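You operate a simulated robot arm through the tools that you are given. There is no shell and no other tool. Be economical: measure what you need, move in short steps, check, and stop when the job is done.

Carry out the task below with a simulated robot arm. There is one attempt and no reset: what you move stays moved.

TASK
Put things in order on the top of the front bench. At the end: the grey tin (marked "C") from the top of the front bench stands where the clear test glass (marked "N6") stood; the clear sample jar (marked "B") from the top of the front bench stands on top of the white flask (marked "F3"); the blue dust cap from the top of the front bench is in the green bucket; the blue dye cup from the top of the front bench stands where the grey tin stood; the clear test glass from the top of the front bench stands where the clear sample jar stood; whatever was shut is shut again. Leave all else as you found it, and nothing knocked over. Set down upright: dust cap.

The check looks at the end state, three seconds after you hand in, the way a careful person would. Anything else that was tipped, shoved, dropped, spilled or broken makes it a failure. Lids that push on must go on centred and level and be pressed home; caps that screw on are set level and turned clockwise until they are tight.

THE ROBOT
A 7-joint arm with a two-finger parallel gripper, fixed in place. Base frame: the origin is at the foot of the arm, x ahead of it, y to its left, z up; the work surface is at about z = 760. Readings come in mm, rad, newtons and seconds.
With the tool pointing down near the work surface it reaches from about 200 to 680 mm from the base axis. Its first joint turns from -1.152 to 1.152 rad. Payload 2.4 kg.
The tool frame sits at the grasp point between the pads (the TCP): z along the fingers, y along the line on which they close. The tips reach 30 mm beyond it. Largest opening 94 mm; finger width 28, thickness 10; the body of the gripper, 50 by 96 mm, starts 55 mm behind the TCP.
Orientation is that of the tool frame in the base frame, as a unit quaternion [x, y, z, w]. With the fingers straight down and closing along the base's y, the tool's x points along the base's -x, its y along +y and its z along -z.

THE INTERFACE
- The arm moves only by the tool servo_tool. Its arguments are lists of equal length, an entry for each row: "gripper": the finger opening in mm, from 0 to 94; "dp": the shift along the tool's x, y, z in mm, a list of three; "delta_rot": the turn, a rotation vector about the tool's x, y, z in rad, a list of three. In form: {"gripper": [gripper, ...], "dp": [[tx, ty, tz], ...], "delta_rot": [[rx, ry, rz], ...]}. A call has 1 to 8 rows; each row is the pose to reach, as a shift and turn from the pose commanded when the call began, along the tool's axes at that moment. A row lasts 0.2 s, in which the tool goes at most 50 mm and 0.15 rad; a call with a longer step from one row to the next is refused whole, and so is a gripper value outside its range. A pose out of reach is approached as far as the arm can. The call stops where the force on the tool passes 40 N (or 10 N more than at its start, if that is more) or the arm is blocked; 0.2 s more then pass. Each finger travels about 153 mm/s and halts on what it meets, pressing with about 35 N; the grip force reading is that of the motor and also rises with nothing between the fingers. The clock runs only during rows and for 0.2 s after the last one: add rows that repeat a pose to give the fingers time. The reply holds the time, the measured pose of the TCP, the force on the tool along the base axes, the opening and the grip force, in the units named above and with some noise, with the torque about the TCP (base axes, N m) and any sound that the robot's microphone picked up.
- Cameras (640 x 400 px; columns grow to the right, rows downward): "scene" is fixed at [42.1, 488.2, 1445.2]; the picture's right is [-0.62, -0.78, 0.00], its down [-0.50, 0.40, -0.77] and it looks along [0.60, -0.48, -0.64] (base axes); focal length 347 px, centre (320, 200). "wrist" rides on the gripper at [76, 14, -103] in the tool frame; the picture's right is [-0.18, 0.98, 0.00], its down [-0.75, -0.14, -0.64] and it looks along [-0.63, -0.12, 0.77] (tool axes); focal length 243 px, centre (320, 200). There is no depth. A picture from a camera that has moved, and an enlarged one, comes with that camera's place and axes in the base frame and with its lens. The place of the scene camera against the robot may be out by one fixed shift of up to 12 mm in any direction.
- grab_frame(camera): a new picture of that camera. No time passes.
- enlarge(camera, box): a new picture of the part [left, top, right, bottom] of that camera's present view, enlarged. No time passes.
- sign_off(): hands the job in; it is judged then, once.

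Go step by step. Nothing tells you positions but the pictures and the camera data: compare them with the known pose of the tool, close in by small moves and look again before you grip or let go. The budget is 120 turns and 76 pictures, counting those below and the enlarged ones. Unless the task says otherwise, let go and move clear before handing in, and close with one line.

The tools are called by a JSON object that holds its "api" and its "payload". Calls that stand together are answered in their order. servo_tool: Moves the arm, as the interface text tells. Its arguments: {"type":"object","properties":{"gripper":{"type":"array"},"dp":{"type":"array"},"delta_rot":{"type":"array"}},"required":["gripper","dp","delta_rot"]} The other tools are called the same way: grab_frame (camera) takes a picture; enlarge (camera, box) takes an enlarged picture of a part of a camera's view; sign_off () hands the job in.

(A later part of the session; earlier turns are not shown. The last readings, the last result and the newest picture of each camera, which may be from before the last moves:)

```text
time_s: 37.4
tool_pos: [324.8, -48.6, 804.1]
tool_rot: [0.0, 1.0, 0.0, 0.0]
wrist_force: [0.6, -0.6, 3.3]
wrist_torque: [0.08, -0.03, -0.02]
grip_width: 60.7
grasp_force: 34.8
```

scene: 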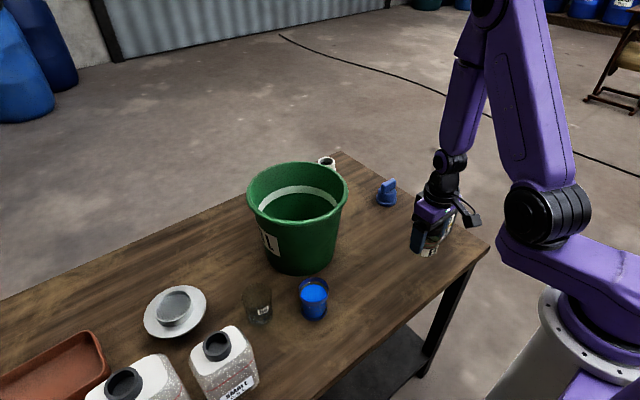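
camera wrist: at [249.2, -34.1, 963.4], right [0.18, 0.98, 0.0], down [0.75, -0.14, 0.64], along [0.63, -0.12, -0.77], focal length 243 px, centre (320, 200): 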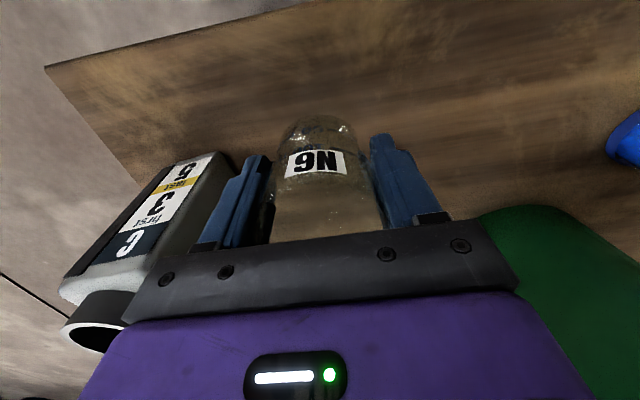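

Contact at 3 N. Releasing and lifting; next is the tin.

{"api": "servo_tool", "payload": {"gripper": [64, 70, 76, 80, 80], "dp": [[0, 0, 0], [0, 0, 0], [0, 0, 0], [0, 0, 0], [0, 0, 0]], "delta_rot": [[0, 0, 0], [0, 0, 0], [0, 0, 0], [0, 0, 0], [0, 0, 0]]}}

{"api": "servo_tool", "payload": {"gripper": [80, 80, 80, 94, 94, 94], "dp": [[0, 0, -20], [0, 0, -55], [0, 0, -100], [-10, -20, -135], [-15, -60, -150], [-15, -60, -150]], "delta_rot": [[0, 0, 0], [0, 0, 0], [0, 0, 0], [0, 0, 0], [0, 0, 0], [0, 0, 0]]}}

{"api": "grab_frame", "payload": {"camera": "wrist"}}

{"api": "enlarge", "payload": {"camera": "scene", "box": [360, 160, 500, 290]}}

```text
time_s: 38.6
tool_pos: [324.9, -48.5, 802.1]
tool_rot: [0.001, 1.0, 0.0, 0.0]
wrist_force: [-0.2, 0.3, -0.4]
wrist_torque: [0.0, 0.0, 0.01]
grip_width: 80.0
grasp_force: 0.1
```

```text
time_s: 40.0
tool_pos: [340.3, -110.7, 951.6]
tool_rot: [0.0, 1.0, 0.0, -0.001]
wrist_force: [0.2, 0.4, -0.2]
wrist_torque: [0.01, -0.01, 0.0]
grip_width: 94.0
grasp_force: 0.0
```

```text
35 pictures are left
camera wrist: at [264.1, -95.6, 1054.1], right [0.18, 0.98, 0.0], down [0.75, -0.14, 0.64], along [0.63, -0.12, -0.77], focal length 243 px, centre (320, 200)
```

wrist: 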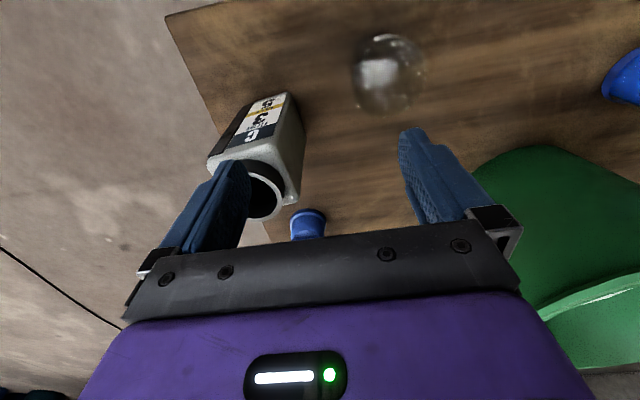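

```text
3.08 times, centred on (430, 225) of scene
camera zoom: at [42.1, 488.2, 1445.2], right [-0.62, -0.78, 0.0], down [-0.5, 0.4, -0.77], along [0.6, -0.48, -0.64], focal length 1068 px, centre (-18, 123)
```

zoom: 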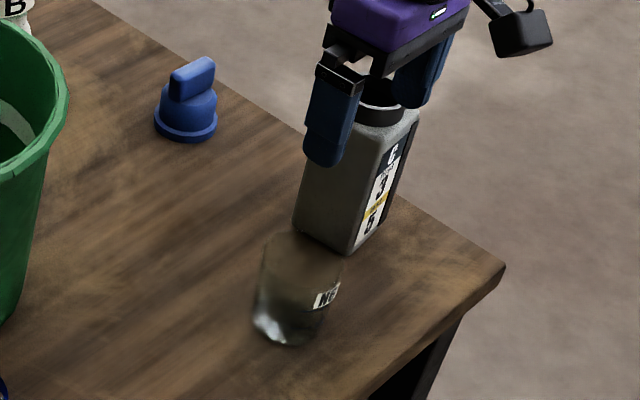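

{"api": "servo_tool", "payload": {"gripper": [94, 94, 94, 94], "dp": [[0, 0, -40], [-4, -35, -50], [-8, -70, -50], [-8, -70, -50]], "delta_rot": [[0, 0, 0], [0, 0, 0], [0, 0, 0], [0, 0, 0]]}}

{"api": "enlarge", "payload": {"camera": "wrist", "box": [210, 20, 430, 240]}}

```text
time_s: 41.0
tool_pos: [348.0, -180.0, 1000.6]
tool_rot: [-0.001, 1.0, 0.0, 0.001]
wrist_force: [0.0, 0.9, -0.5]
wrist_torque: [0.0, 0.02, 0.03]
grip_width: 94.3
grasp_force: 0.1
```

```text
1.82 times, centred on (320, 130) of wrist
camera zoom: at [272.3, -165.1, 1104.0], right [0.18, 0.98, 0.0], down [0.75, -0.14, 0.64], along [0.63, -0.12, -0.77], focal length 441 px, centre (320, 327)
```

zoom: 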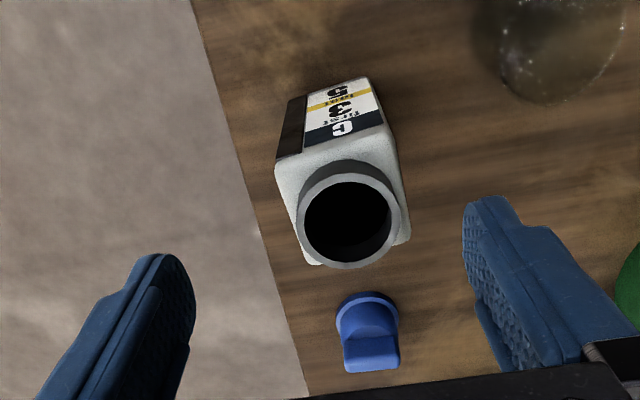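

Tin centre is about (368, -168), yawed 0.1 rad, with its neck top at about 916. I'll align and descend to about z 871, keeping the palm above the neck.

{"api": "servo_tool", "payload": {"gripper": [94, 94, 94, 94], "dp": [[-10, 6, 0], [-19.5, 11.6, 20], [-19.5, 11.6, 50], [-19.5, 11.6, 50]], "delta_rot": [[0, 0, -0.05], [0, 0, -0.1], [0, 0, -0.1], [0, 0, -0.1]]}}

{"api": "grab_frame", "payload": {"camera": "wrist"}}

```text
time_s: 42.0
tool_pos: [366.9, -167.6, 951.8]
tool_rot: [-0.05, 0.999, 0.0, 0.0]
wrist_force: [0.0, 0.2, 1.0]
wrist_torque: [0.01, 0.04, 0.01]
grip_width: 94.2
grasp_force: 0.0
```

```text
32 pictures are left
camera wrist: at [290.6, -160.1, 1055.0], right [0.08, 1.0, 0.0], down [0.76, -0.07, 0.64], along [0.64, -0.05, -0.77], focal length 243 px, centre (320, 200)
```

wrist: 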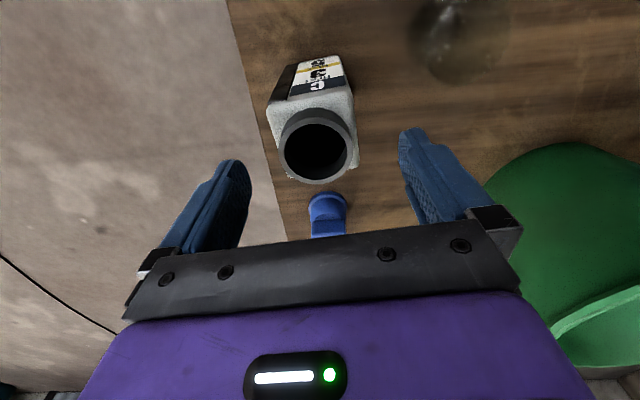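

{"api": "servo_tool", "payload": {"gripper": [94, 94, 94, 94], "dp": [[0, 0, 30], [0, 0, 60], [0, 0, 79], [0, 0, 79]], "delta_rot": [[0, 0, 0], [0, 0, 0], [0, 0, 0], [0, 0, 0]]}}

{"api": "grab_frame", "payload": {"camera": "wrist"}}

{"api": "enlarge", "payload": {"camera": "scene", "box": [380, 150, 500, 270]}}

```text
time_s: 43.0
tool_pos: [369.6, -167.6, 873.2]
tool_rot: [-0.051, 0.999, 0.001, 0.0]
wrist_force: [0.5, 1.2, 0.2]
wrist_torque: [0.01, 0.0, 0.0]
grip_width: 94.1
grasp_force: 0.0
```

```text
31 pictures are left
camera wrist: at [292.2, -160.6, 976.3], right [0.08, 1.0, 0.0], down [0.76, -0.06, 0.64], along [0.64, -0.05, -0.77], focal length 243 px, centre (320, 200)
```

wrist: 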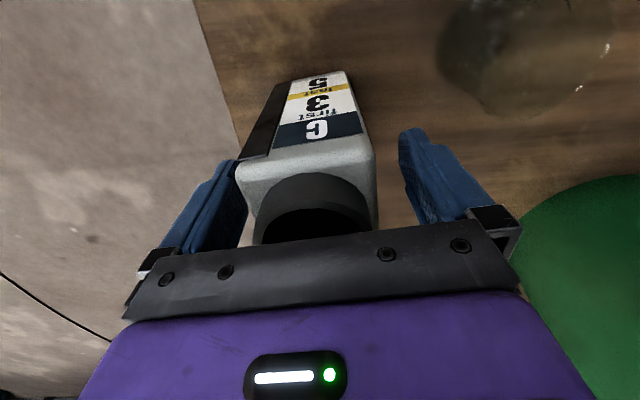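

```text
3.33 times, centred on (440, 210) of scene
camera zoom: at [42.1, 488.2, 1445.2], right [-0.62, -0.78, 0.0], down [-0.5, 0.4, -0.77], along [0.6, -0.48, -0.64], focal length 1157 px, centre (-80, 167)
```

zoom: 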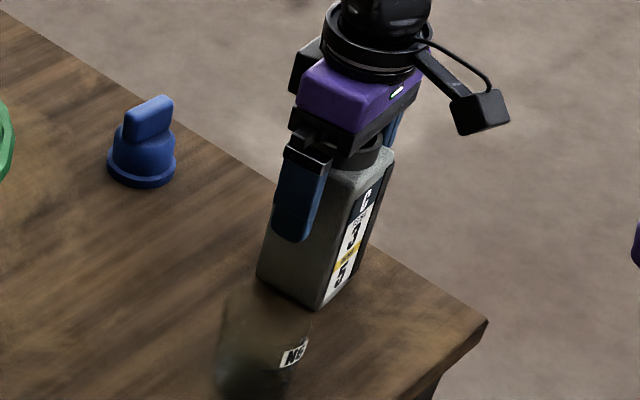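

{"api": "servo_tool", "payload": {"gripper": [94, 80, 66, 56, 46, 40, 40], "dp": [[0, -4, 0], [0, -4, 0], [0, -4, 0], [0, -4, 0], [0, -4, 0], [0, -4, 0], [0, -4, 0]], "delta_rot": [[0, 0, 0], [0, 0, 0], [0, 0, 0], [0, 0, 0], [0, 0, 0], [0, 0, 0], [0, 0, 0]]}}

{"api": "grab_frame", "payload": {"camera": "wrist"}}

```text
time_s: 44.6
tool_pos: [369.2, -170.7, 874.1]
tool_rot: [-0.05, 0.999, 0.001, 0.001]
wrist_force: [-0.4, 0.1, -0.6]
wrist_torque: [0.01, -0.01, 0.01]
grip_width: 63.6
grasp_force: 34.6
```

```text
29 pictures are left
camera wrist: at [291.8, -164.6, 976.5], right [0.09, 1.0, 0.0], down [0.76, -0.07, 0.64], along [0.64, -0.05, -0.77], focal length 243 px, centre (320, 200)
```

wrist: 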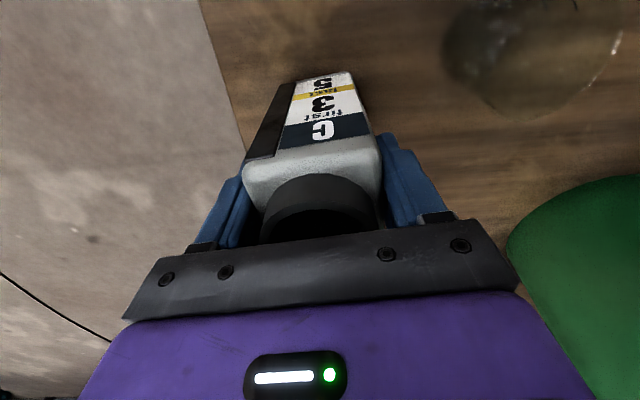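

Tin gripped (place recorded as 369, -171). I'm lifting it and carrying it on the near side of the bucket.

{"api": "servo_tool", "payload": {"gripper": [40, 40, 40, 40, 40, 40, 40, 40], "dp": [[0, 0, -35], [0, 0, -75], [5, 20, -105], [14, 55, -114], [13, 93, -114], [10, 131, -114], [7, 170, -114], [4, 200, -114]], "delta_rot": [[0, 0, 0], [0, 0, 0], [0, 0, 0.03], [0, 0, 0.06], [0, 0, 0.1], [0, 0, 0.1], [0, 0, 0.1], [0, 0, 0.1]]}}

{"api": "grab_frame", "payload": {"camera": "scene"}}

```text
time_s: 46.4
tool_pos: [340.7, 28.0, 987.1]
tool_rot: [-0.001, 1.0, 0.0, 0.0]
wrist_force: [0.2, 0.5, -0.6]
wrist_torque: [-0.05, 0.0, 0.0]
grip_width: 63.6
grasp_force: 34.9
```

```text
28 pictures are left
```

scene: 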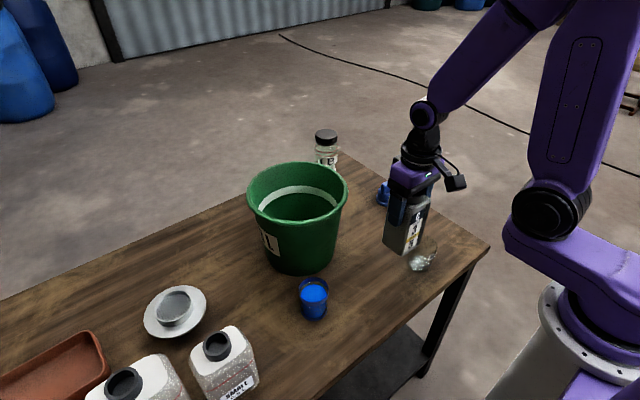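

{"api": "servo_tool", "payload": {"gripper": [40, 40, 40, 40, 40, 40, 40, 40], "dp": [[0, 38, 0], [0, 76, 0], [0, 114, 0], [0, 152, 0], [0, 190, 0], [0, 228, 0], [-20, 260, 0], [-50, 285, 0]], "delta_rot": [[0, 0, 0], [0, 0, 0], [0, 0, 0], [0, 0, 0], [0, 0, 0], [0, 0, 0], [0, 0, 0], [0, 0, 0]]}}

{"api": "servo_tool", "payload": {"gripper": [40, 40, 40, 40, 40], "dp": [[-30, 10, 0], [-56, 19, 0], [-56, 19, 40], [-56, 19, 70], [-56, 19, 70]], "delta_rot": [[0, 0, 0], [0, 0, 0], [0, 0, 0], [0, 0, 0], [0, 0, 0]]}}

{"api": "grab_frame", "payload": {"camera": "wrist"}}

{"api": "enlarge", "payload": {"camera": "scene", "box": [180, 140, 360, 340]}}

```text
time_s: 48.2
tool_pos: [392.8, 313.2, 985.2]
tool_rot: [0.0, 1.0, 0.001, 0.0]
wrist_force: [0.3, -0.2, -1.5]
wrist_torque: [-0.02, -0.01, 0.02]
grip_width: 63.7
grasp_force: 35.1
```

```text
time_s: 49.4
tool_pos: [451.0, 332.0, 916.7]
tool_rot: [0.0, 1.0, 0.0, 0.0]
wrist_force: [1.2, -0.3, -1.2]
wrist_torque: [0.0, 0.01, -0.02]
grip_width: 63.5
grasp_force: 35.0
```

```text
27 pictures are left
camera wrist: at [373.6, 346.6, 1019.5], right [0.18, 0.98, 0.0], down [0.75, -0.14, 0.64], along [0.63, -0.12, -0.77], focal length 243 px, centre (320, 200)
```

wrist: 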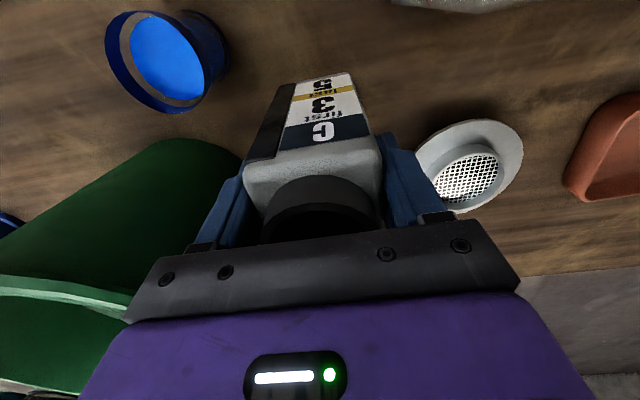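

```text
2.00 times, centred on (270, 240) of scene
camera zoom: at [42.1, 488.3, 1445.2], right [-0.62, -0.78, 0.0], down [-0.5, 0.4, -0.77], along [0.6, -0.48, -0.64], focal length 694 px, centre (420, 120)
```

zoom: 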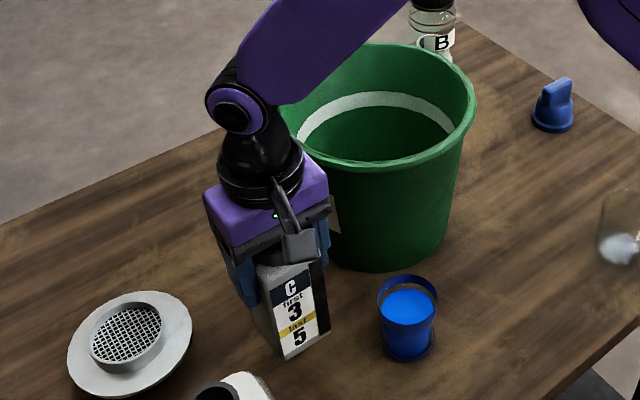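

{"api": "servo_tool", "payload": {"gripper": [40, 40, 40, 40, 40], "dp": [[1.5, 0, 18], [1.5, 0, 34], [1.5, 0, 40], [1.5, 0, 42], [1.5, 0, 42]], "delta_rot": [[0, 0, 0], [0, 0, 0], [0, 0, 0], [0, 0, 0], [0, 0, 0]]}}

{"api": "servo_tool", "payload": {"gripper": [40, 40, 40], "dp": [[0, 0, 0.8], [0, 0, 1.6], [0, 0, 1.6]], "delta_rot": [[0, 0, 0], [0, 0, 0], [0, 0, 0]]}}

```text
time_s: 50.6
tool_pos: [447.9, 332.9, 876.7]
tool_rot: [0.0, 1.0, -0.001, 0.0]
wrist_force: [-0.2, 0.0, -1.6]
wrist_torque: [-0.03, -0.01, 0.02]
grip_width: 63.5
grasp_force: 34.6
```

```text
time_s: 51.4
tool_pos: [447.5, 331.4, 873.0]
tool_rot: [0.001, 1.0, 0.0, -0.001]
wrist_force: [0.6, -0.3, -0.4]
wrist_torque: [-0.01, 0.02, -0.02]
grip_width: 63.8
grasp_force: 35.5
```

{"api": "servo_tool", "payload": {"gripper": [40, 40, 40], "dp": [[0, 0, 0.8], [0, 0, 1.5], [0, 0, 1.5]], "delta_rot": [[0, 0, 0], [0, 0, 0], [0, 0, 0]]}}

```text
time_s: 52.2
tool_pos: [448.1, 332.5, 873.3]
tool_rot: [-0.001, 1.0, 0.001, 0.001]
wrist_force: [-5.4, 1.3, 20.3]
wrist_torque: [-0.08, 0.54, 0.02]
grip_width: 63.8
grasp_force: 34.7
```

Contact. Unload a little and release, then rise.

{"api": "servo_tool", "payload": {"gripper": [40, 40, 66, 72, 80, 90, 94, 94], "dp": [[0, 0, -1], [0, 0, -1], [0, 0, -1], [0, 0, -1], [0, 0, -1], [0, 0, -1], [0, 0, -1], [0, 0, -1]], "delta_rot": [[0, 0, 0], [0, 0, 0], [0, 0, 0], [0, 0, 0], [0, 0, 0], [0, 0, 0], [0, 0, 0], [0, 0, 0]]}}

{"api": "servo_tool", "payload": {"gripper": [94, 94, 94, 94, 94, 94, 94], "dp": [[0, 0, -25], [0, 0, -60], [0, 0, -85], [25, -20, -95], [55, -55, -95], [72, -92, -95], [72, -92, -95]], "delta_rot": [[0, 0, 0], [0, 0, 0], [0, 0, 0], [0, 0, 0], [0, 0, 0], [0, 0, 0], [0, 0, 0]]}}

{"api": "grab_frame", "payload": {"camera": "wrist"}}

{"api": "grab_frame", "payload": {"camera": "scene"}}

```text
time_s: 54.0
tool_pos: [446.8, 331.4, 873.1]
tool_rot: [0.0, 1.0, 0.0, 0.0]
wrist_force: [0.6, -0.2, -1.1]
wrist_torque: [-0.02, 0.02, 0.03]
grip_width: 93.8
grasp_force: 0.2
```

```text
time_s: 55.6
tool_pos: [375.7, 238.5, 969.3]
tool_rot: [0.0, 1.0, 0.0, 0.0]
wrist_force: [0.2, 0.8, -0.6]
wrist_torque: [0.02, -0.05, -0.02]
grip_width: 94.0
grasp_force: 0.1
```

```text
25 pictures are left
camera wrist: at [300.4, 254.0, 1072.3], right [0.18, 0.98, 0.0], down [0.75, -0.14, 0.64], along [0.63, -0.12, -0.77], focal length 243 px, centre (320, 200)
```

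wrist: 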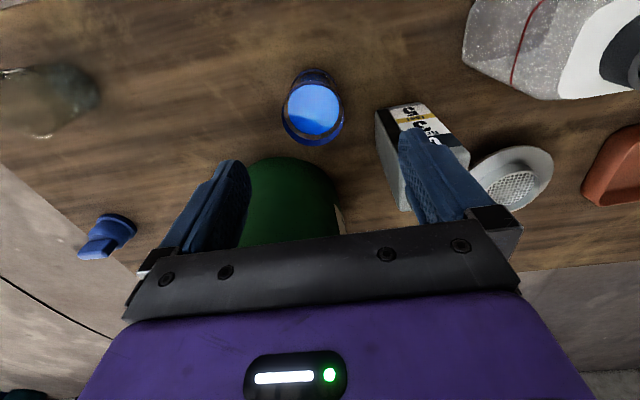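

```text
24 pictures are left
```

scene: 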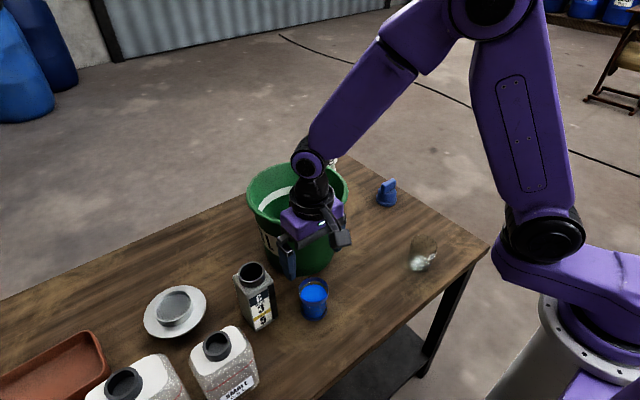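

Tin is in place. I'll turn the hand about 25° so that it clears the bucket and the tin, and move above the cup.

{"api": "servo_tool", "payload": {"gripper": [94, 94, 94, 88, 88], "dp": [[-4, -4, 0], [-9, -8, 10], [-9, -8, 30], [-9, -8, 60], [-9, -8, 60]], "delta_rot": [[0, 0, 0.15], [0, 0, 0.29], [0, 0, 0.43], [0, 0, 0.44], [0, 0, 0.44]]}}

{"api": "grab_frame", "payload": {"camera": "wrist"}}

{"api": "enlarge", "payload": {"camera": "scene", "box": [230, 160, 370, 330]}}

```text
time_s: 56.8
tool_pos: [384.0, 230.9, 908.7]
tool_rot: [0.219, 0.976, 0.0, 0.0]
wrist_force: [-0.8, -0.5, -0.5]
wrist_torque: [-0.04, 0.01, 0.02]
grip_width: 88.1
grasp_force: 0.1
```

```text
23 pictures are left
camera wrist: at [322.1, 276.5, 1011.5], right [0.59, 0.81, 0.0], down [0.62, -0.45, 0.64], along [0.52, -0.38, -0.77], focal length 243 px, centre (320, 200)
```

wrist: 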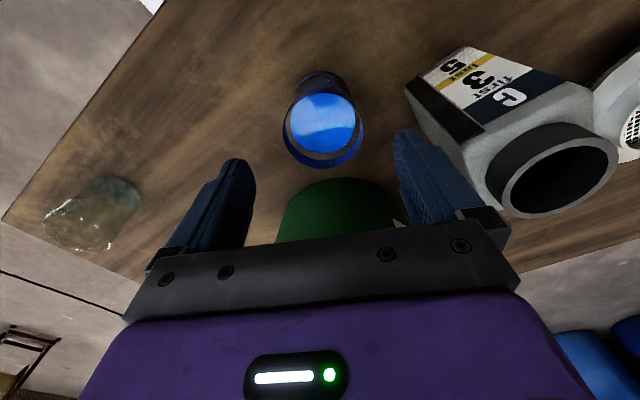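

```text
2.35 times, centred on (300, 245) of scene
camera zoom: at [42.1, 488.2, 1445.2], right [-0.62, -0.78, 0.0], down [-0.5, 0.4, -0.77], along [0.6, -0.48, -0.64], focal length 816 px, centre (367, 94)
```

zoom: 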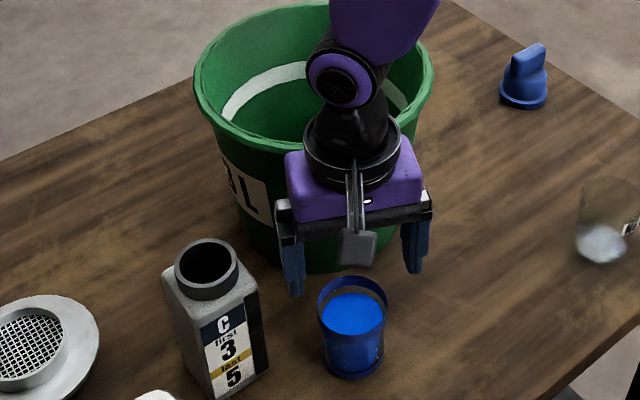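

{"api": "enlarge", "payload": {"camera": "wrist", "box": [260, 60, 390, 190]}}

```text
3.08 times, centred on (325, 125) of wrist
camera zoom: at [322.1, 276.5, 1011.5], right [0.59, 0.81, 0.0], down [0.62, -0.45, 0.64], along [0.52, -0.38, -0.77], focal length 746 px, centre (305, 431)
```

zoom: 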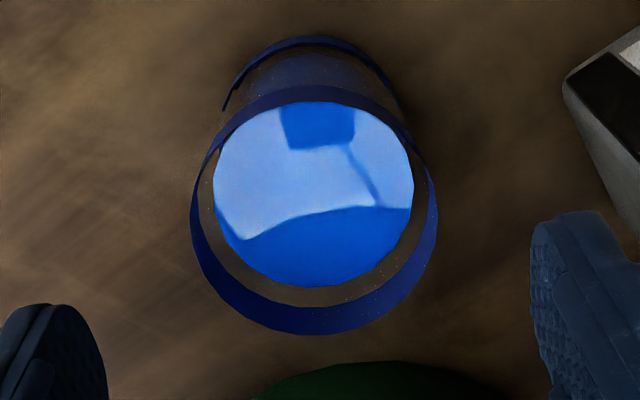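

Cup is at (389.5, 231), rim z about 825 and diameter 65. Descending to grip it.

{"api": "servo_tool", "payload": {"gripper": [88, 88, 88, 88, 88, 88], "dp": [[-5, 2.3, 10], [-5, 2.3, 40], [-5, 2.3, 70], [-5, 2.3, 95], [-5, 2.3, 107], [-5, 2.3, 107]], "delta_rot": [[0, 0, 0], [0, 0, 0], [0, 0, 0], [0, 0, 0], [0, 0, 0], [0, 0, 0]]}}

{"api": "grab_frame", "payload": {"camera": "wrist"}}

{"api": "enlarge", "payload": {"camera": "scene", "box": [230, 160, 370, 330]}}

```text
time_s: 58.2
tool_pos: [389.4, 231.4, 801.5]
tool_rot: [0.219, 0.976, -0.001, 0.0]
wrist_force: [-0.4, -0.7, -0.2]
wrist_torque: [-0.05, 0.0, -0.01]
grip_width: 87.7
grasp_force: 0.1
```

```text
20 pictures are left
camera wrist: at [328.1, 277.5, 904.1], right [0.59, 0.81, 0.0], down [0.62, -0.45, 0.64], along [0.52, -0.38, -0.77], focal length 243 px, centre (320, 200)
```

wrist: 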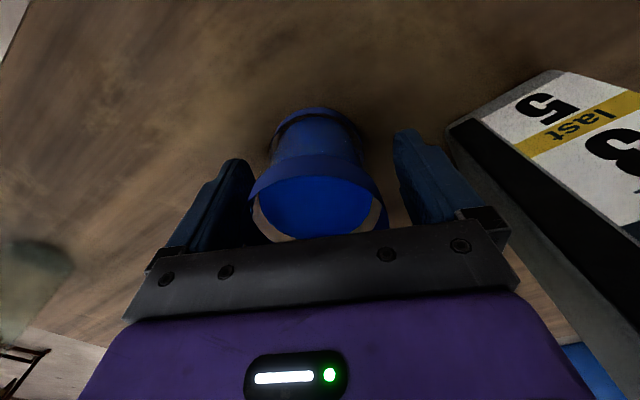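

```text
2.35 times, centred on (300, 245) of scene
camera zoom: at [42.1, 488.2, 1445.2], right [-0.62, -0.78, 0.0], down [-0.5, 0.4, -0.77], along [0.6, -0.48, -0.64], focal length 816 px, centre (367, 94)
```

zoom: 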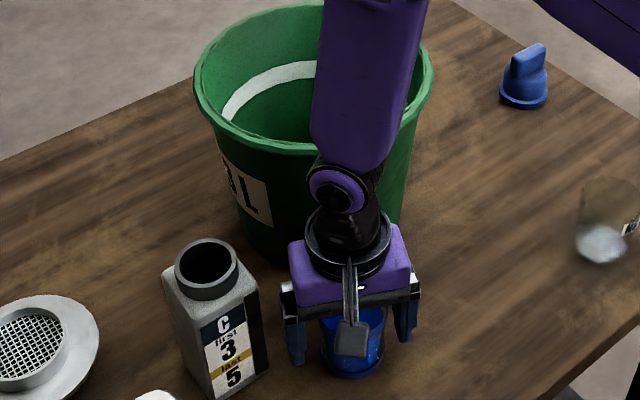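

{"api": "servo_tool", "payload": {"gripper": [80, 74, 68, 62, 55, 45, 45], "dp": [[0, 0, 0], [0, 0, 0], [0, 0, 0], [0, 0, 0], [0, 0, 0], [0, 0, 0], [0, 0, 0]], "delta_rot": [[0, 0, 0], [0, 0, 0], [0, 0, 0], [0, 0, 0], [0, 0, 0], [0, 0, 0], [0, 0, 0]]}}

{"api": "servo_tool", "payload": {"gripper": [45, 45, 45, 45, 45, 45], "dp": [[0, 0, -2], [0, 0, -8], [0, 0, -18], [0, 0, -30], [0, 0, -40], [0, 0, -40]], "delta_rot": [[0, 0, 0], [0, 0, 0], [0, 0, 0], [0, 0, 0], [0, 0, 0], [0, 0, 0]]}}

{"api": "grab_frame", "payload": {"camera": "wrist"}}

```text
time_s: 59.8
tool_pos: [390.9, 231.3, 800.9]
tool_rot: [0.218, 0.976, 0.0, -0.001]
wrist_force: [0.6, -0.5, 0.6]
wrist_torque: [0.01, -0.01, 0.01]
grip_width: 61.5
grasp_force: 35.4
```

```text
time_s: 61.2
tool_pos: [391.2, 231.7, 841.7]
tool_rot: [0.219, 0.976, 0.0, 0.0]
wrist_force: [-0.6, 0.7, -1.6]
wrist_torque: [0.03, 0.0, 0.05]
grip_width: 61.6
grasp_force: 35.0
```

```text
18 pictures are left
camera wrist: at [328.9, 277.3, 944.1], right [0.59, 0.81, 0.0], down [0.62, -0.45, 0.64], along [0.52, -0.38, -0.77], focal length 243 px, centre (320, 200)
```

wrist: 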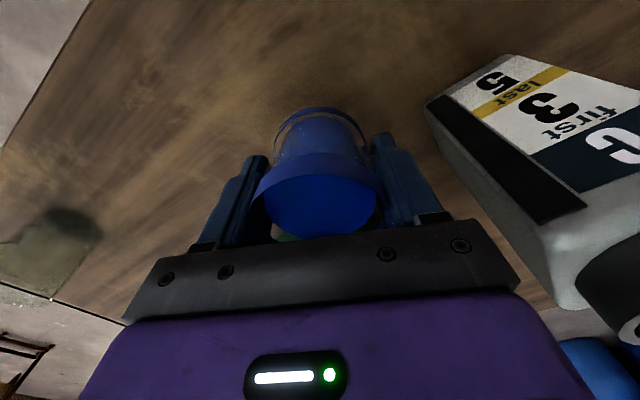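

Cup held level. I'm carrying it smoothly to the tin's old place, turning the hand back on the way.

{"api": "servo_tool", "payload": {"gripper": [45, 45, 45, 45, 45, 45, 45, 45], "dp": [[0, 0, -12], [2.4, -6.7, -30], [6.7, -20.9, -52], [10.3, -41.4, -70], [9.5, -66.4, -78], [4.3, -93.8, -80], [-5.3, -121.3, -80], [-15.6, -143, -80]], "delta_rot": [[0, 0, 0], [0, 0, -0.05], [0, 0, -0.12], [0, 0, -0.2], [0, 0, -0.28], [0, 0, -0.36], [0, 0, -0.42], [0, 0, -0.44]]}}

{"api": "servo_tool", "payload": {"gripper": [45, 45, 45, 45, 45, 45, 45, 45], "dp": [[0, -18, 0], [0, -46, 0], [-2, -78, 0], [-5, -112, 0], [-9, -146, 0], [-14, -180, 0], [-19, -210, 0], [-22, -230, 0]], "delta_rot": [[0, 0, 0], [0, 0, 0], [0, 0, 0], [0, 0, 0], [0, 0, 0], [0, 0, 0], [0, 0, 0], [0, 0, 0]]}}

```text
time_s: 63.0
tool_pos: [343.3, 95.7, 920.8]
tool_rot: [0.0, 1.0, 0.0, 0.0]
wrist_force: [1.1, -0.1, -2.4]
wrist_torque: [0.01, 0.02, 0.01]
grip_width: 61.5
grasp_force: 35.2
```

```text
time_s: 64.8
tool_pos: [365.7, -135.1, 921.8]
tool_rot: [0.001, 1.0, 0.0, 0.0]
wrist_force: [0.0, 0.0, -1.5]
wrist_torque: [0.0, 0.03, -0.01]
grip_width: 61.3
grasp_force: 34.9
```

{"api": "servo_tool", "payload": {"gripper": [45, 45, 45, 45, 45, 45, 45, 45], "dp": [[-1, -14, 0], [-3, -30, 10], [-3, -36, 30], [-3, -36, 55], [-3, -36, 80], [-3, -36, 102], [-3, -36, 116], [-3, -36, 118]], "delta_rot": [[0, 0, 0], [0, 0, 0], [0, 0, 0], [0, 0, 0], [0, 0, 0], [0, 0, 0], [0, 0, 0], [0, 0, 0]]}}

{"api": "servo_tool", "payload": {"gripper": [45, 45, 45], "dp": [[0, 0, 0.8], [0, 0, 1.6], [0, 0, 1.6]], "delta_rot": [[0, 0, 0], [0, 0, 0], [0, 0, 0]]}}

```text
time_s: 66.6
tool_pos: [369.2, -171.2, 802.0]
tool_rot: [0.0, 1.0, -0.001, 0.0]
wrist_force: [-0.1, -0.2, -1.7]
wrist_torque: [-0.01, 0.02, -0.01]
grip_width: 61.3
grasp_force: 35.3
```

```text
time_s: 67.4
tool_pos: [369.5, -170.1, 800.6]
tool_rot: [0.0, 1.0, -0.001, 0.001]
wrist_force: [0.0, 0.6, -1.5]
wrist_torque: [-0.01, -0.03, 0.03]
grip_width: 61.6
grasp_force: 34.8
```

{"api": "servo_tool", "payload": {"gripper": [45, 45, 45], "dp": [[0, 0, 0.7], [0, 0, 1.2], [0, 0, 1.2]], "delta_rot": [[0, 0, 0], [0, 0, 0], [0, 0, 0]]}}

```text
time_s: 68.2
tool_pos: [370.3, -170.3, 799.7]
tool_rot: [0.001, 1.0, -0.001, 0.001]
wrist_force: [-2.1, -4.3, 23.3]
wrist_torque: [0.12, -0.06, -0.02]
grip_width: 61.6
grasp_force: 35.3
```

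{"api": "servo_tool", "payload": {"gripper": [45, 45, 64, 68, 74, 82, 88, 88], "dp": [[0, 0, -0.8], [0, 0, -0.8], [0, 0, -0.8], [0, 0, -0.8], [0, 0, -0.8], [0, 0, -0.8], [0, 0, -0.8], [0, 0, -0.8]], "delta_rot": [[0, 0, 0], [0, 0, 0], [0, 0, 0], [0, 0, 0], [0, 0, 0], [0, 0, 0], [0, 0, 0], [0, 0, 0]]}}

{"api": "servo_tool", "payload": {"gripper": [88, 88, 88, 88, 88, 88], "dp": [[0, 0, -15], [0, 0, -45], [0, 0, -85], [-30, 10, -120], [-70, 20, -140], [-70, 20, -140]], "delta_rot": [[0, 0, 0], [0, 0, 0], [0, 0, 0], [0, 0, 0], [0, 0, 0], [0, 0, 0]]}}

{"api": "grab_frame", "payload": {"camera": "wrist"}}

{"api": "enlarge", "payload": {"camera": "scene", "box": [240, 120, 500, 320]}}

```text
time_s: 70.0
tool_pos: [370.0, -169.6, 802.2]
tool_rot: [0.0, 1.0, 0.001, 0.0]
wrist_force: [0.2, 0.1, -0.4]
wrist_torque: [0.01, -0.01, 0.01]
grip_width: 87.8
grasp_force: 0.0
```

```text
time_s: 71.4
tool_pos: [439.8, -149.1, 942.0]
tool_rot: [0.0, 1.0, 0.0, 0.0]
wrist_force: [0.0, -0.3, 0.4]
wrist_torque: [0.02, 0.01, 0.0]
grip_width: 88.1
grasp_force: 0.0
```

```text
17 pictures are left
camera wrist: at [363.0, -134.7, 1044.7], right [0.18, 0.98, 0.0], down [0.75, -0.14, 0.64], along [0.63, -0.12, -0.77], focal length 243 px, centre (320, 200)
```

wrist: 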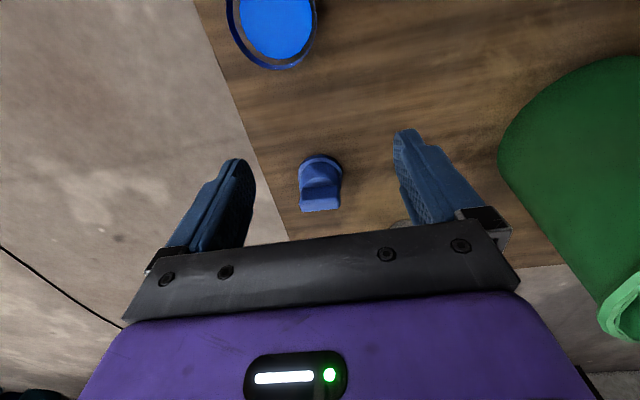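

```text
2.00 times, centred on (370, 220) of scene
camera zoom: at [42.1, 488.3, 1445.2], right [-0.62, -0.78, 0.0], down [-0.5, 0.4, -0.77], along [0.6, -0.48, -0.64], focal length 694 px, centre (220, 160)
```

zoom: 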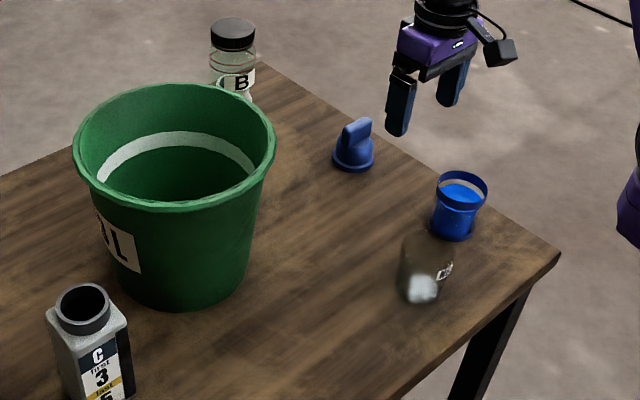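

The cup stands where the tin was and everything is upright. Moving over the dust cap, estimated at (548, -167).

{"api": "servo_tool", "payload": {"gripper": [88, 80, 70, 70], "dp": [[-40, -7, 5], [-80, -14, 20], [-98, -17, 50], [-98, -17, 50]], "delta_rot": [[0, 0, 0], [0, 0, 0], [0, 0, 0], [0, 0, 0]]}}

{"api": "enlarge", "payload": {"camera": "wrist", "box": [250, 70, 390, 210]}}

```text
time_s: 72.4
tool_pos: [537.9, -166.8, 890.8]
tool_rot: [0.0, 1.0, 0.0, 0.0]
wrist_force: [0.1, -0.6, 0.5]
wrist_torque: [-0.01, -0.01, 0.01]
grip_width: 70.0
grasp_force: 0.1
```

```text
2.86 times, centred on (320, 140) of wrist
camera zoom: at [460.6, -152.5, 993.9], right [0.18, 0.98, 0.0], down [0.75, -0.14, 0.64], along [0.63, -0.12, -0.77], focal length 693 px, centre (320, 371)
```

zoom: 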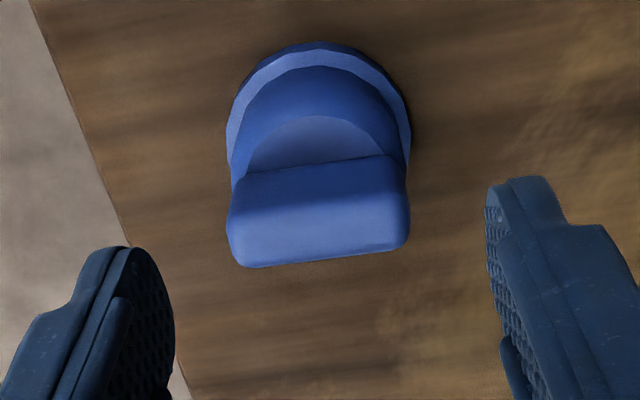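

Cap centre is about (550, -169), its tab spanning 48 mm across y and its top at about 823. Descending with the fingers either side.

{"api": "servo_tool", "payload": {"gripper": [74, 74, 74, 74, 74], "dp": [[-12.5, -2, 10], [-12.5, -2, 40], [-12.5, -2, 70], [-12.5, -2, 84], [-12.5, -2, 84]], "delta_rot": [[0, 0, 0], [0, 0, 0], [0, 0, 0], [0, 0, 0], [0, 0, 0]]}}

{"api": "grab_frame", "payload": {"camera": "wrist"}}

{"api": "enlarge", "payload": {"camera": "scene", "box": [340, 130, 430, 220]}}

```text
time_s: 73.6
tool_pos: [548.6, -169.6, 806.5]
tool_rot: [0.001, 1.0, 0.0, 0.0]
wrist_force: [0.0, 0.6, -0.2]
wrist_torque: [-0.02, -0.03, -0.04]
grip_width: 74.1
grasp_force: 0.0
```

```text
14 pictures are left
camera wrist: at [472.8, -154.7, 909.0], right [0.18, 0.98, 0.0], down [0.75, -0.14, 0.64], along [0.63, -0.12, -0.77], focal length 243 px, centre (320, 200)
```

wrist: 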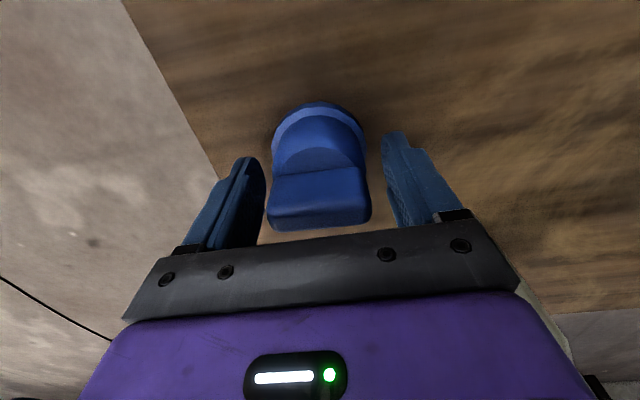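

```text
4.44 times, centred on (385, 175) of scene
camera zoom: at [42.1, 488.2, 1445.2], right [-0.62, -0.78, 0.0], down [-0.5, 0.4, -0.77], along [0.6, -0.48, -0.64], focal length 1542 px, centre (31, 311)
```

zoom: 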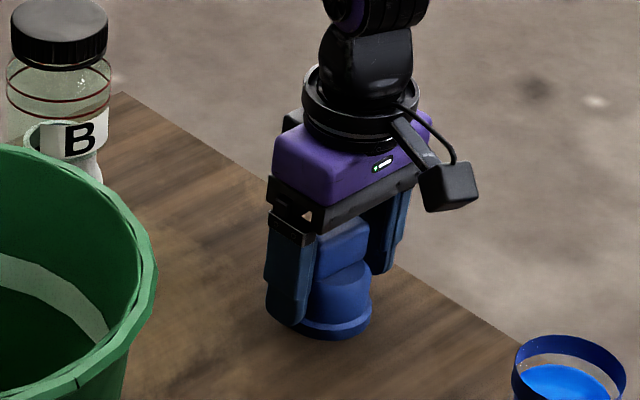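

{"api": "servo_tool", "payload": {"gripper": [66, 58, 50, 40, 35, 35], "dp": [[0, 0, 0], [0, 0, 0], [0, 0, 0], [0, 0, 0], [0, 0, 0], [0, 0, 0]], "delta_rot": [[0, 0, 0], [0, 0, 0], [0, 0, 0], [0, 0, 0], [0, 0, 0], [0, 0, 0]]}}

{"api": "servo_tool", "payload": {"gripper": [35, 35, 35, 35, 35, 35, 35, 35], "dp": [[0, 0, -5], [0, 0, -30], [0, 0, -70], [0, 0, -115], [0, 0, -160], [0, 0, -205], [0, 0, -240], [0, 0, -260]], "delta_rot": [[0, 0, 0], [0, 0, 0], [0, 0, 0], [0, 0, 0], [0, 0, 0], [0, 0, 0], [0, 0, 0], [0, 0, 0]]}}

```text
time_s: 75.0
tool_pos: [549.2, -169.3, 806.1]
tool_rot: [0.0, 1.0, 0.0, 0.001]
wrist_force: [0.6, -0.6, 0.3]
wrist_torque: [-0.02, 0.02, 0.02]
grip_width: 56.6
grasp_force: 35.1
```

```text
time_s: 76.8
tool_pos: [549.4, -169.0, 1066.7]
tool_rot: [0.0, 1.0, 0.0, 0.0]
wrist_force: [0.0, -0.3, 0.6]
wrist_torque: [0.0, 0.01, -0.02]
grip_width: 56.6
grasp_force: 34.8
```

Cap held. I'm moving back and up to look into the bucket and locate it precisely.

{"api": "servo_tool", "payload": {"gripper": [35, 35, 35, 35, 35, 35, 35, 35], "dp": [[18, 42, -12], [37, 85, -24], [56, 128, -36], [74, 171, -45], [93, 214, -55], [112, 257, -65], [130, 300, -73], [148, 340, -73]], "delta_rot": [[0, 0, 0], [0, 0, 0], [0, 0, 0], [0, 0, 0], [0, 0, 0], [0, 0, 0], [0, 0, 0], [0, 0, 0]]}}

{"api": "grab_frame", "payload": {"camera": "wrist"}}

```text
time_s: 78.6
tool_pos: [404.1, 171.5, 1139.9]
tool_rot: [0.0, 1.0, 0.0, 0.0]
wrist_force: [-0.1, 0.4, -0.3]
wrist_torque: [-0.06, -0.01, -0.04]
grip_width: 56.5
grasp_force: 35.3
```

```text
12 pictures are left
camera wrist: at [326.9, 184.9, 1242.1], right [0.18, 0.98, 0.0], down [0.75, -0.14, 0.64], along [0.63, -0.12, -0.77], focal length 243 px, centre (320, 200)
```

wrist: 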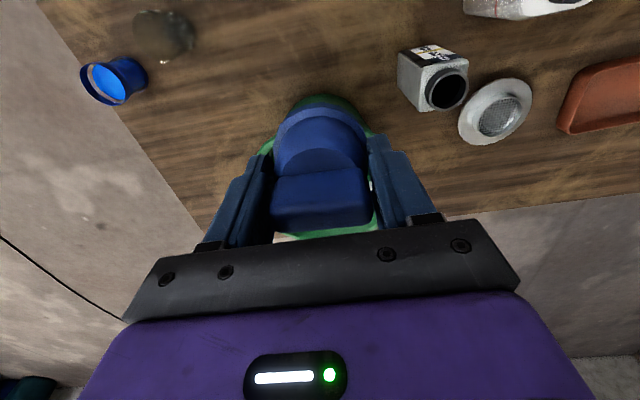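

{"api": "servo_tool", "payload": {"gripper": [35, 35, 35, 35, 35], "dp": [[0, -40, 0], [0, -80, 0], [0, -120, 0], [0, -150, 0], [0, -150, 0]], "delta_rot": [[0, 0, 0], [0, 0, 0], [0, 0, 0], [0, 0, 0], [0, 0, 0]]}}

{"api": "enlarge", "payload": {"camera": "wrist", "box": [340, 50, 580, 250]}}

{"api": "servo_tool", "payload": {"gripper": [35, 35, 35, 35, 35, 35, 35, 35], "dp": [[0, 42, 0], [0, 84, 0], [0, 126, 0], [0, 168, 0], [0, 210, 0], [0, 252, 0], [0, 290, 0], [0, 290, 0]], "delta_rot": [[0, 0, 0], [0, 0, 0], [0, 0, 0], [0, 0, 0], [0, 0, 0], [0, 0, 0], [0, 0, 0], [0, 0, 0]]}}

{"api": "enlarge", "payload": {"camera": "wrist", "box": [60, 70, 300, 270]}}

```text
time_s: 79.8
tool_pos: [402.6, 21.0, 1139.7]
tool_rot: [0.0, 1.0, 0.0, 0.0]
wrist_force: [0.1, -0.2, -0.2]
wrist_torque: [0.0, 0.02, 0.0]
grip_width: 56.8
grasp_force: 34.8
```

```text
2.00 times, centred on (460, 150) of wrist
camera zoom: at [325.7, 35.6, 1243.3], right [0.18, 0.98, 0.0], down [0.75, -0.14, 0.64], along [0.63, -0.12, -0.77], focal length 485 px, centre (40, 300)
```

zoom: 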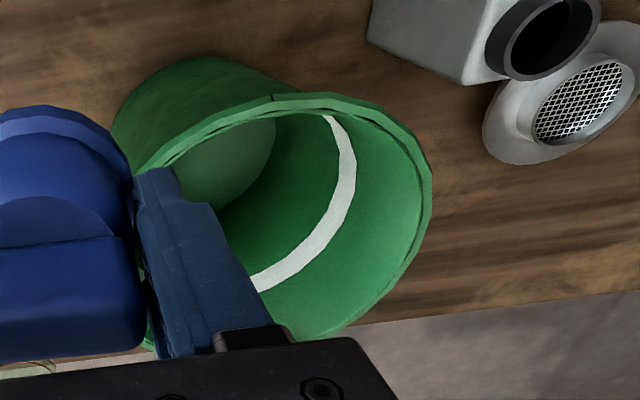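

```text
time_s: 81.6
tool_pos: [399.1, 311.5, 1138.4]
tool_rot: [0.0, 1.0, 0.0, 0.0]
wrist_force: [-0.4, -0.3, 0.1]
wrist_torque: [0.02, -0.01, -0.03]
grip_width: 56.8
grasp_force: 34.8
```

```text
2.00 times, centred on (180, 170) of wrist
camera zoom: at [323.4, 326.2, 1241.2], right [0.18, 0.98, 0.0], down [0.75, -0.14, 0.64], along [0.63, -0.12, -0.77], focal length 485 px, centre (600, 260)
```

zoom: 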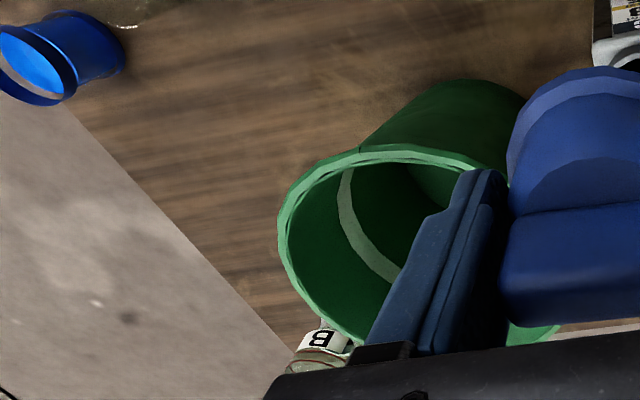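

Bucket fit: centre about (525, 154), rim radius 94 at z 980, narrowing to about 60 at the base. To keep the wrist camera off the wall I'll place the cap about 20 mm past centre, at (545, 152).

{"api": "servo_tool", "payload": {"gripper": [35, 35, 35, 35, 35, 35, 35], "dp": [[-30, -32, 0], [-60, -64, 10], [-90, -96, 20], [-120, -130, 30], [-146, -159.5, 45], [-146, -159.5, 65], [-146, -159.5, 65]], "delta_rot": [[0, 0, 0], [0, 0, 0], [0, 0, 0], [0, 0, 0], [0, 0, 0], [0, 0, 0], [0, 0, 0]]}}

{"api": "grab_frame", "payload": {"camera": "wrist"}}

{"api": "grab_frame", "payload": {"camera": "scene"}}

```text
time_s: 83.2
tool_pos: [548.3, 149.9, 1076.2]
tool_rot: [0.0, 1.0, 0.001, 0.0]
wrist_force: [0.6, 0.0, -0.6]
wrist_torque: [0.0, -0.02, 0.01]
grip_width: 56.5
grasp_force: 35.2
```

```text
9 pictures are left
camera wrist: at [472.3, 163.5, 1179.2], right [0.18, 0.98, 0.0], down [0.75, -0.14, 0.64], along [0.63, -0.12, -0.77], focal length 243 px, centre (320, 200)
```

wrist: 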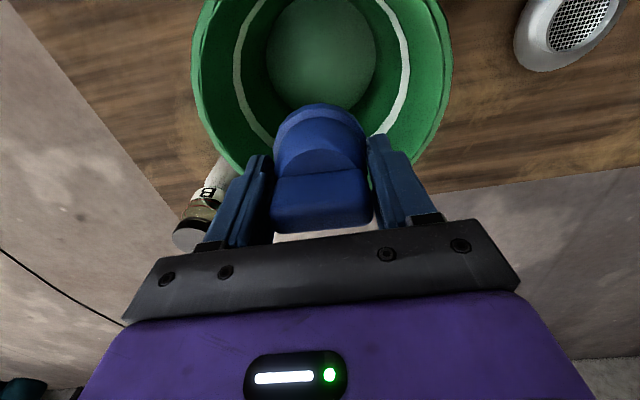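

```text
8 pictures are left
```

scene: 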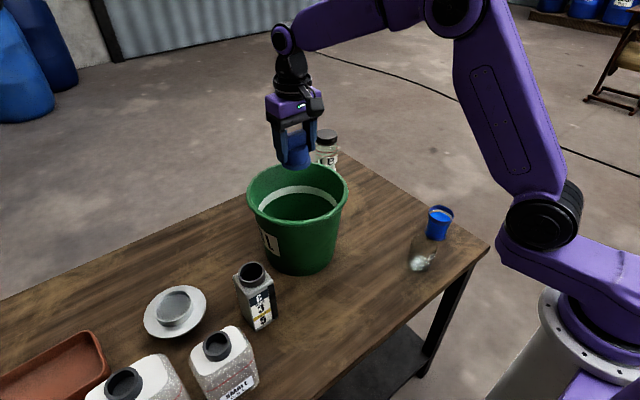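

Correcting the fit for perspective gives a bucket centre of about (548, 150), floor radius about 78 and rim radius about 112 at z 950. I'll shift 12 mm forward for camera clearance and lower in stages.

{"api": "servo_tool", "payload": {"gripper": [35, 35, 35, 35, 35, 35, 35], "dp": [[-12, 0, 15], [-12, 0, 50], [-12, 0, 85], [-12, 0, 120], [-12, 0, 150], [-12, 0, 165], [-12, 0, 165]], "delta_rot": [[0, 0, 0], [0, 0, 0], [0, 0, 0], [0, 0, 0], [0, 0, 0], [0, 0, 0], [0, 0, 0]]}}

{"api": "grab_frame", "payload": {"camera": "wrist"}}

{"api": "enlarge", "payload": {"camera": "scene", "box": [220, 60, 380, 280]}}

```text
time_s: 84.8
tool_pos: [558.7, 148.7, 910.1]
tool_rot: [0.0, 1.0, 0.001, 0.0]
wrist_force: [-0.6, 0.3, -1.4]
wrist_torque: [0.01, 0.0, 0.04]
grip_width: 56.7
grasp_force: 34.7
```

```text
7 pictures are left
camera wrist: at [483.3, 163.9, 1013.0], right [0.18, 0.98, 0.0], down [0.75, -0.14, 0.64], along [0.63, -0.12, -0.77], focal length 243 px, centre (320, 200)
```

wrist: 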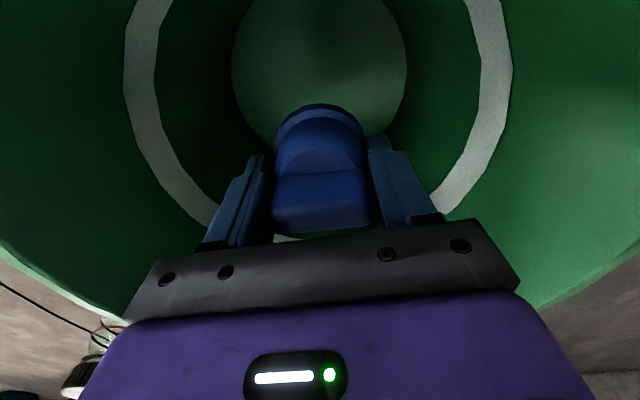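

```text
1.82 times, centred on (300, 170) of scene
camera zoom: at [42.1, 488.2, 1445.2], right [-0.62, -0.78, 0.0], down [-0.5, 0.4, -0.77], along [0.6, -0.48, -0.64], focal length 631 px, centre (356, 254)
```

zoom: 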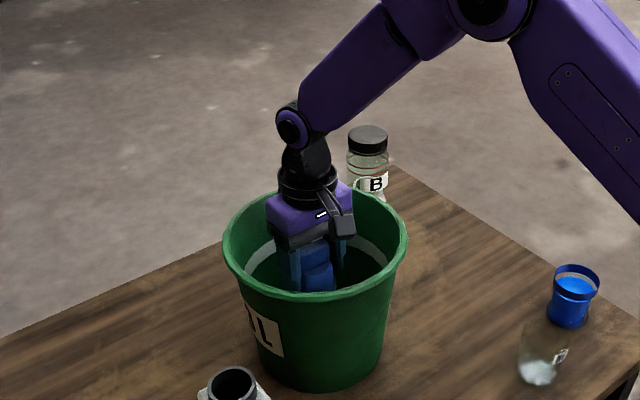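

{"api": "servo_tool", "payload": {"gripper": [35, 35, 35, 35, 35], "dp": [[-2, 1, 25], [-2, 1, 50], [-2, 1, 72], [-2, 1, 86], [-2, 1, 86]], "delta_rot": [[0, 0, 0], [0, 0, 0], [0, 0, 0], [0, 0, 0], [0, 0, 0]]}}

{"api": "servo_tool", "payload": {"gripper": [35, 35, 35, 35, 35], "dp": [[0, 0, 2], [0, 0, 4], [0, 0, 6], [0, 0, 8], [0, 0, 8]], "delta_rot": [[0, 0, 0], [0, 0, 0], [0, 0, 0], [0, 0, 0], [0, 0, 0]]}}

```text
time_s: 86.0
tool_pos: [562.9, 151.9, 823.8]
tool_rot: [0.0, 1.0, -0.001, 0.0]
wrist_force: [0.1, 0.4, -0.1]
wrist_torque: [0.07, -0.01, 0.02]
grip_width: 56.3
grasp_force: 35.2
```

```text
time_s: 87.2
tool_pos: [561.5, 151.6, 816.1]
tool_rot: [0.0, 1.0, 0.0, 0.0]
wrist_force: [-1.0, 0.6, 0.1]
wrist_torque: [-0.01, 0.0, 0.02]
grip_width: 56.7
grasp_force: 34.9
```

{"api": "servo_tool", "payload": {"gripper": [35, 35, 35, 35], "dp": [[0, 0, 1], [0, 0, 2], [0, 0, 3], [0, 0, 3]], "delta_rot": [[0, 0, 0], [0, 0, 0], [0, 0, 0], [0, 0, 0]]}}

{"api": "servo_tool", "payload": {"gripper": [35, 35, 35], "dp": [[0, 0, 0.8], [0, 0, 1.5], [0, 0, 1.5]], "delta_rot": [[0, 0, 0], [0, 0, 0], [0, 0, 0]]}}

```text
time_s: 88.2
tool_pos: [562.9, 152.2, 813.0]
tool_rot: [0.0, 1.0, 0.0, 0.0]
wrist_force: [0.3, 0.1, -0.8]
wrist_torque: [-0.02, 0.0, -0.02]
grip_width: 56.6
grasp_force: 34.8
```

```text
time_s: 89.0
tool_pos: [561.1, 151.6, 813.1]
tool_rot: [0.001, 1.0, 0.001, 0.001]
wrist_force: [0.3, 0.0, 0.7]
wrist_torque: [-0.03, -0.01, -0.02]
grip_width: 56.7
grasp_force: 35.1
```

{"api": "servo_tool", "payload": {"gripper": [35, 35, 35], "dp": [[0, 0, 0.7], [0, 0, 1.4], [0, 0, 1.4]], "delta_rot": [[0, 0, 0], [0, 0, 0], [0, 0, 0]]}}

```text
time_s: 89.8
tool_pos: [560.8, 151.0, 812.1]
tool_rot: [0.0, 1.0, 0.0, 0.001]
wrist_force: [-4.9, -2.7, 18.5]
wrist_torque: [-0.13, 0.24, 0.02]
grip_width: 56.7
grasp_force: 34.8
```

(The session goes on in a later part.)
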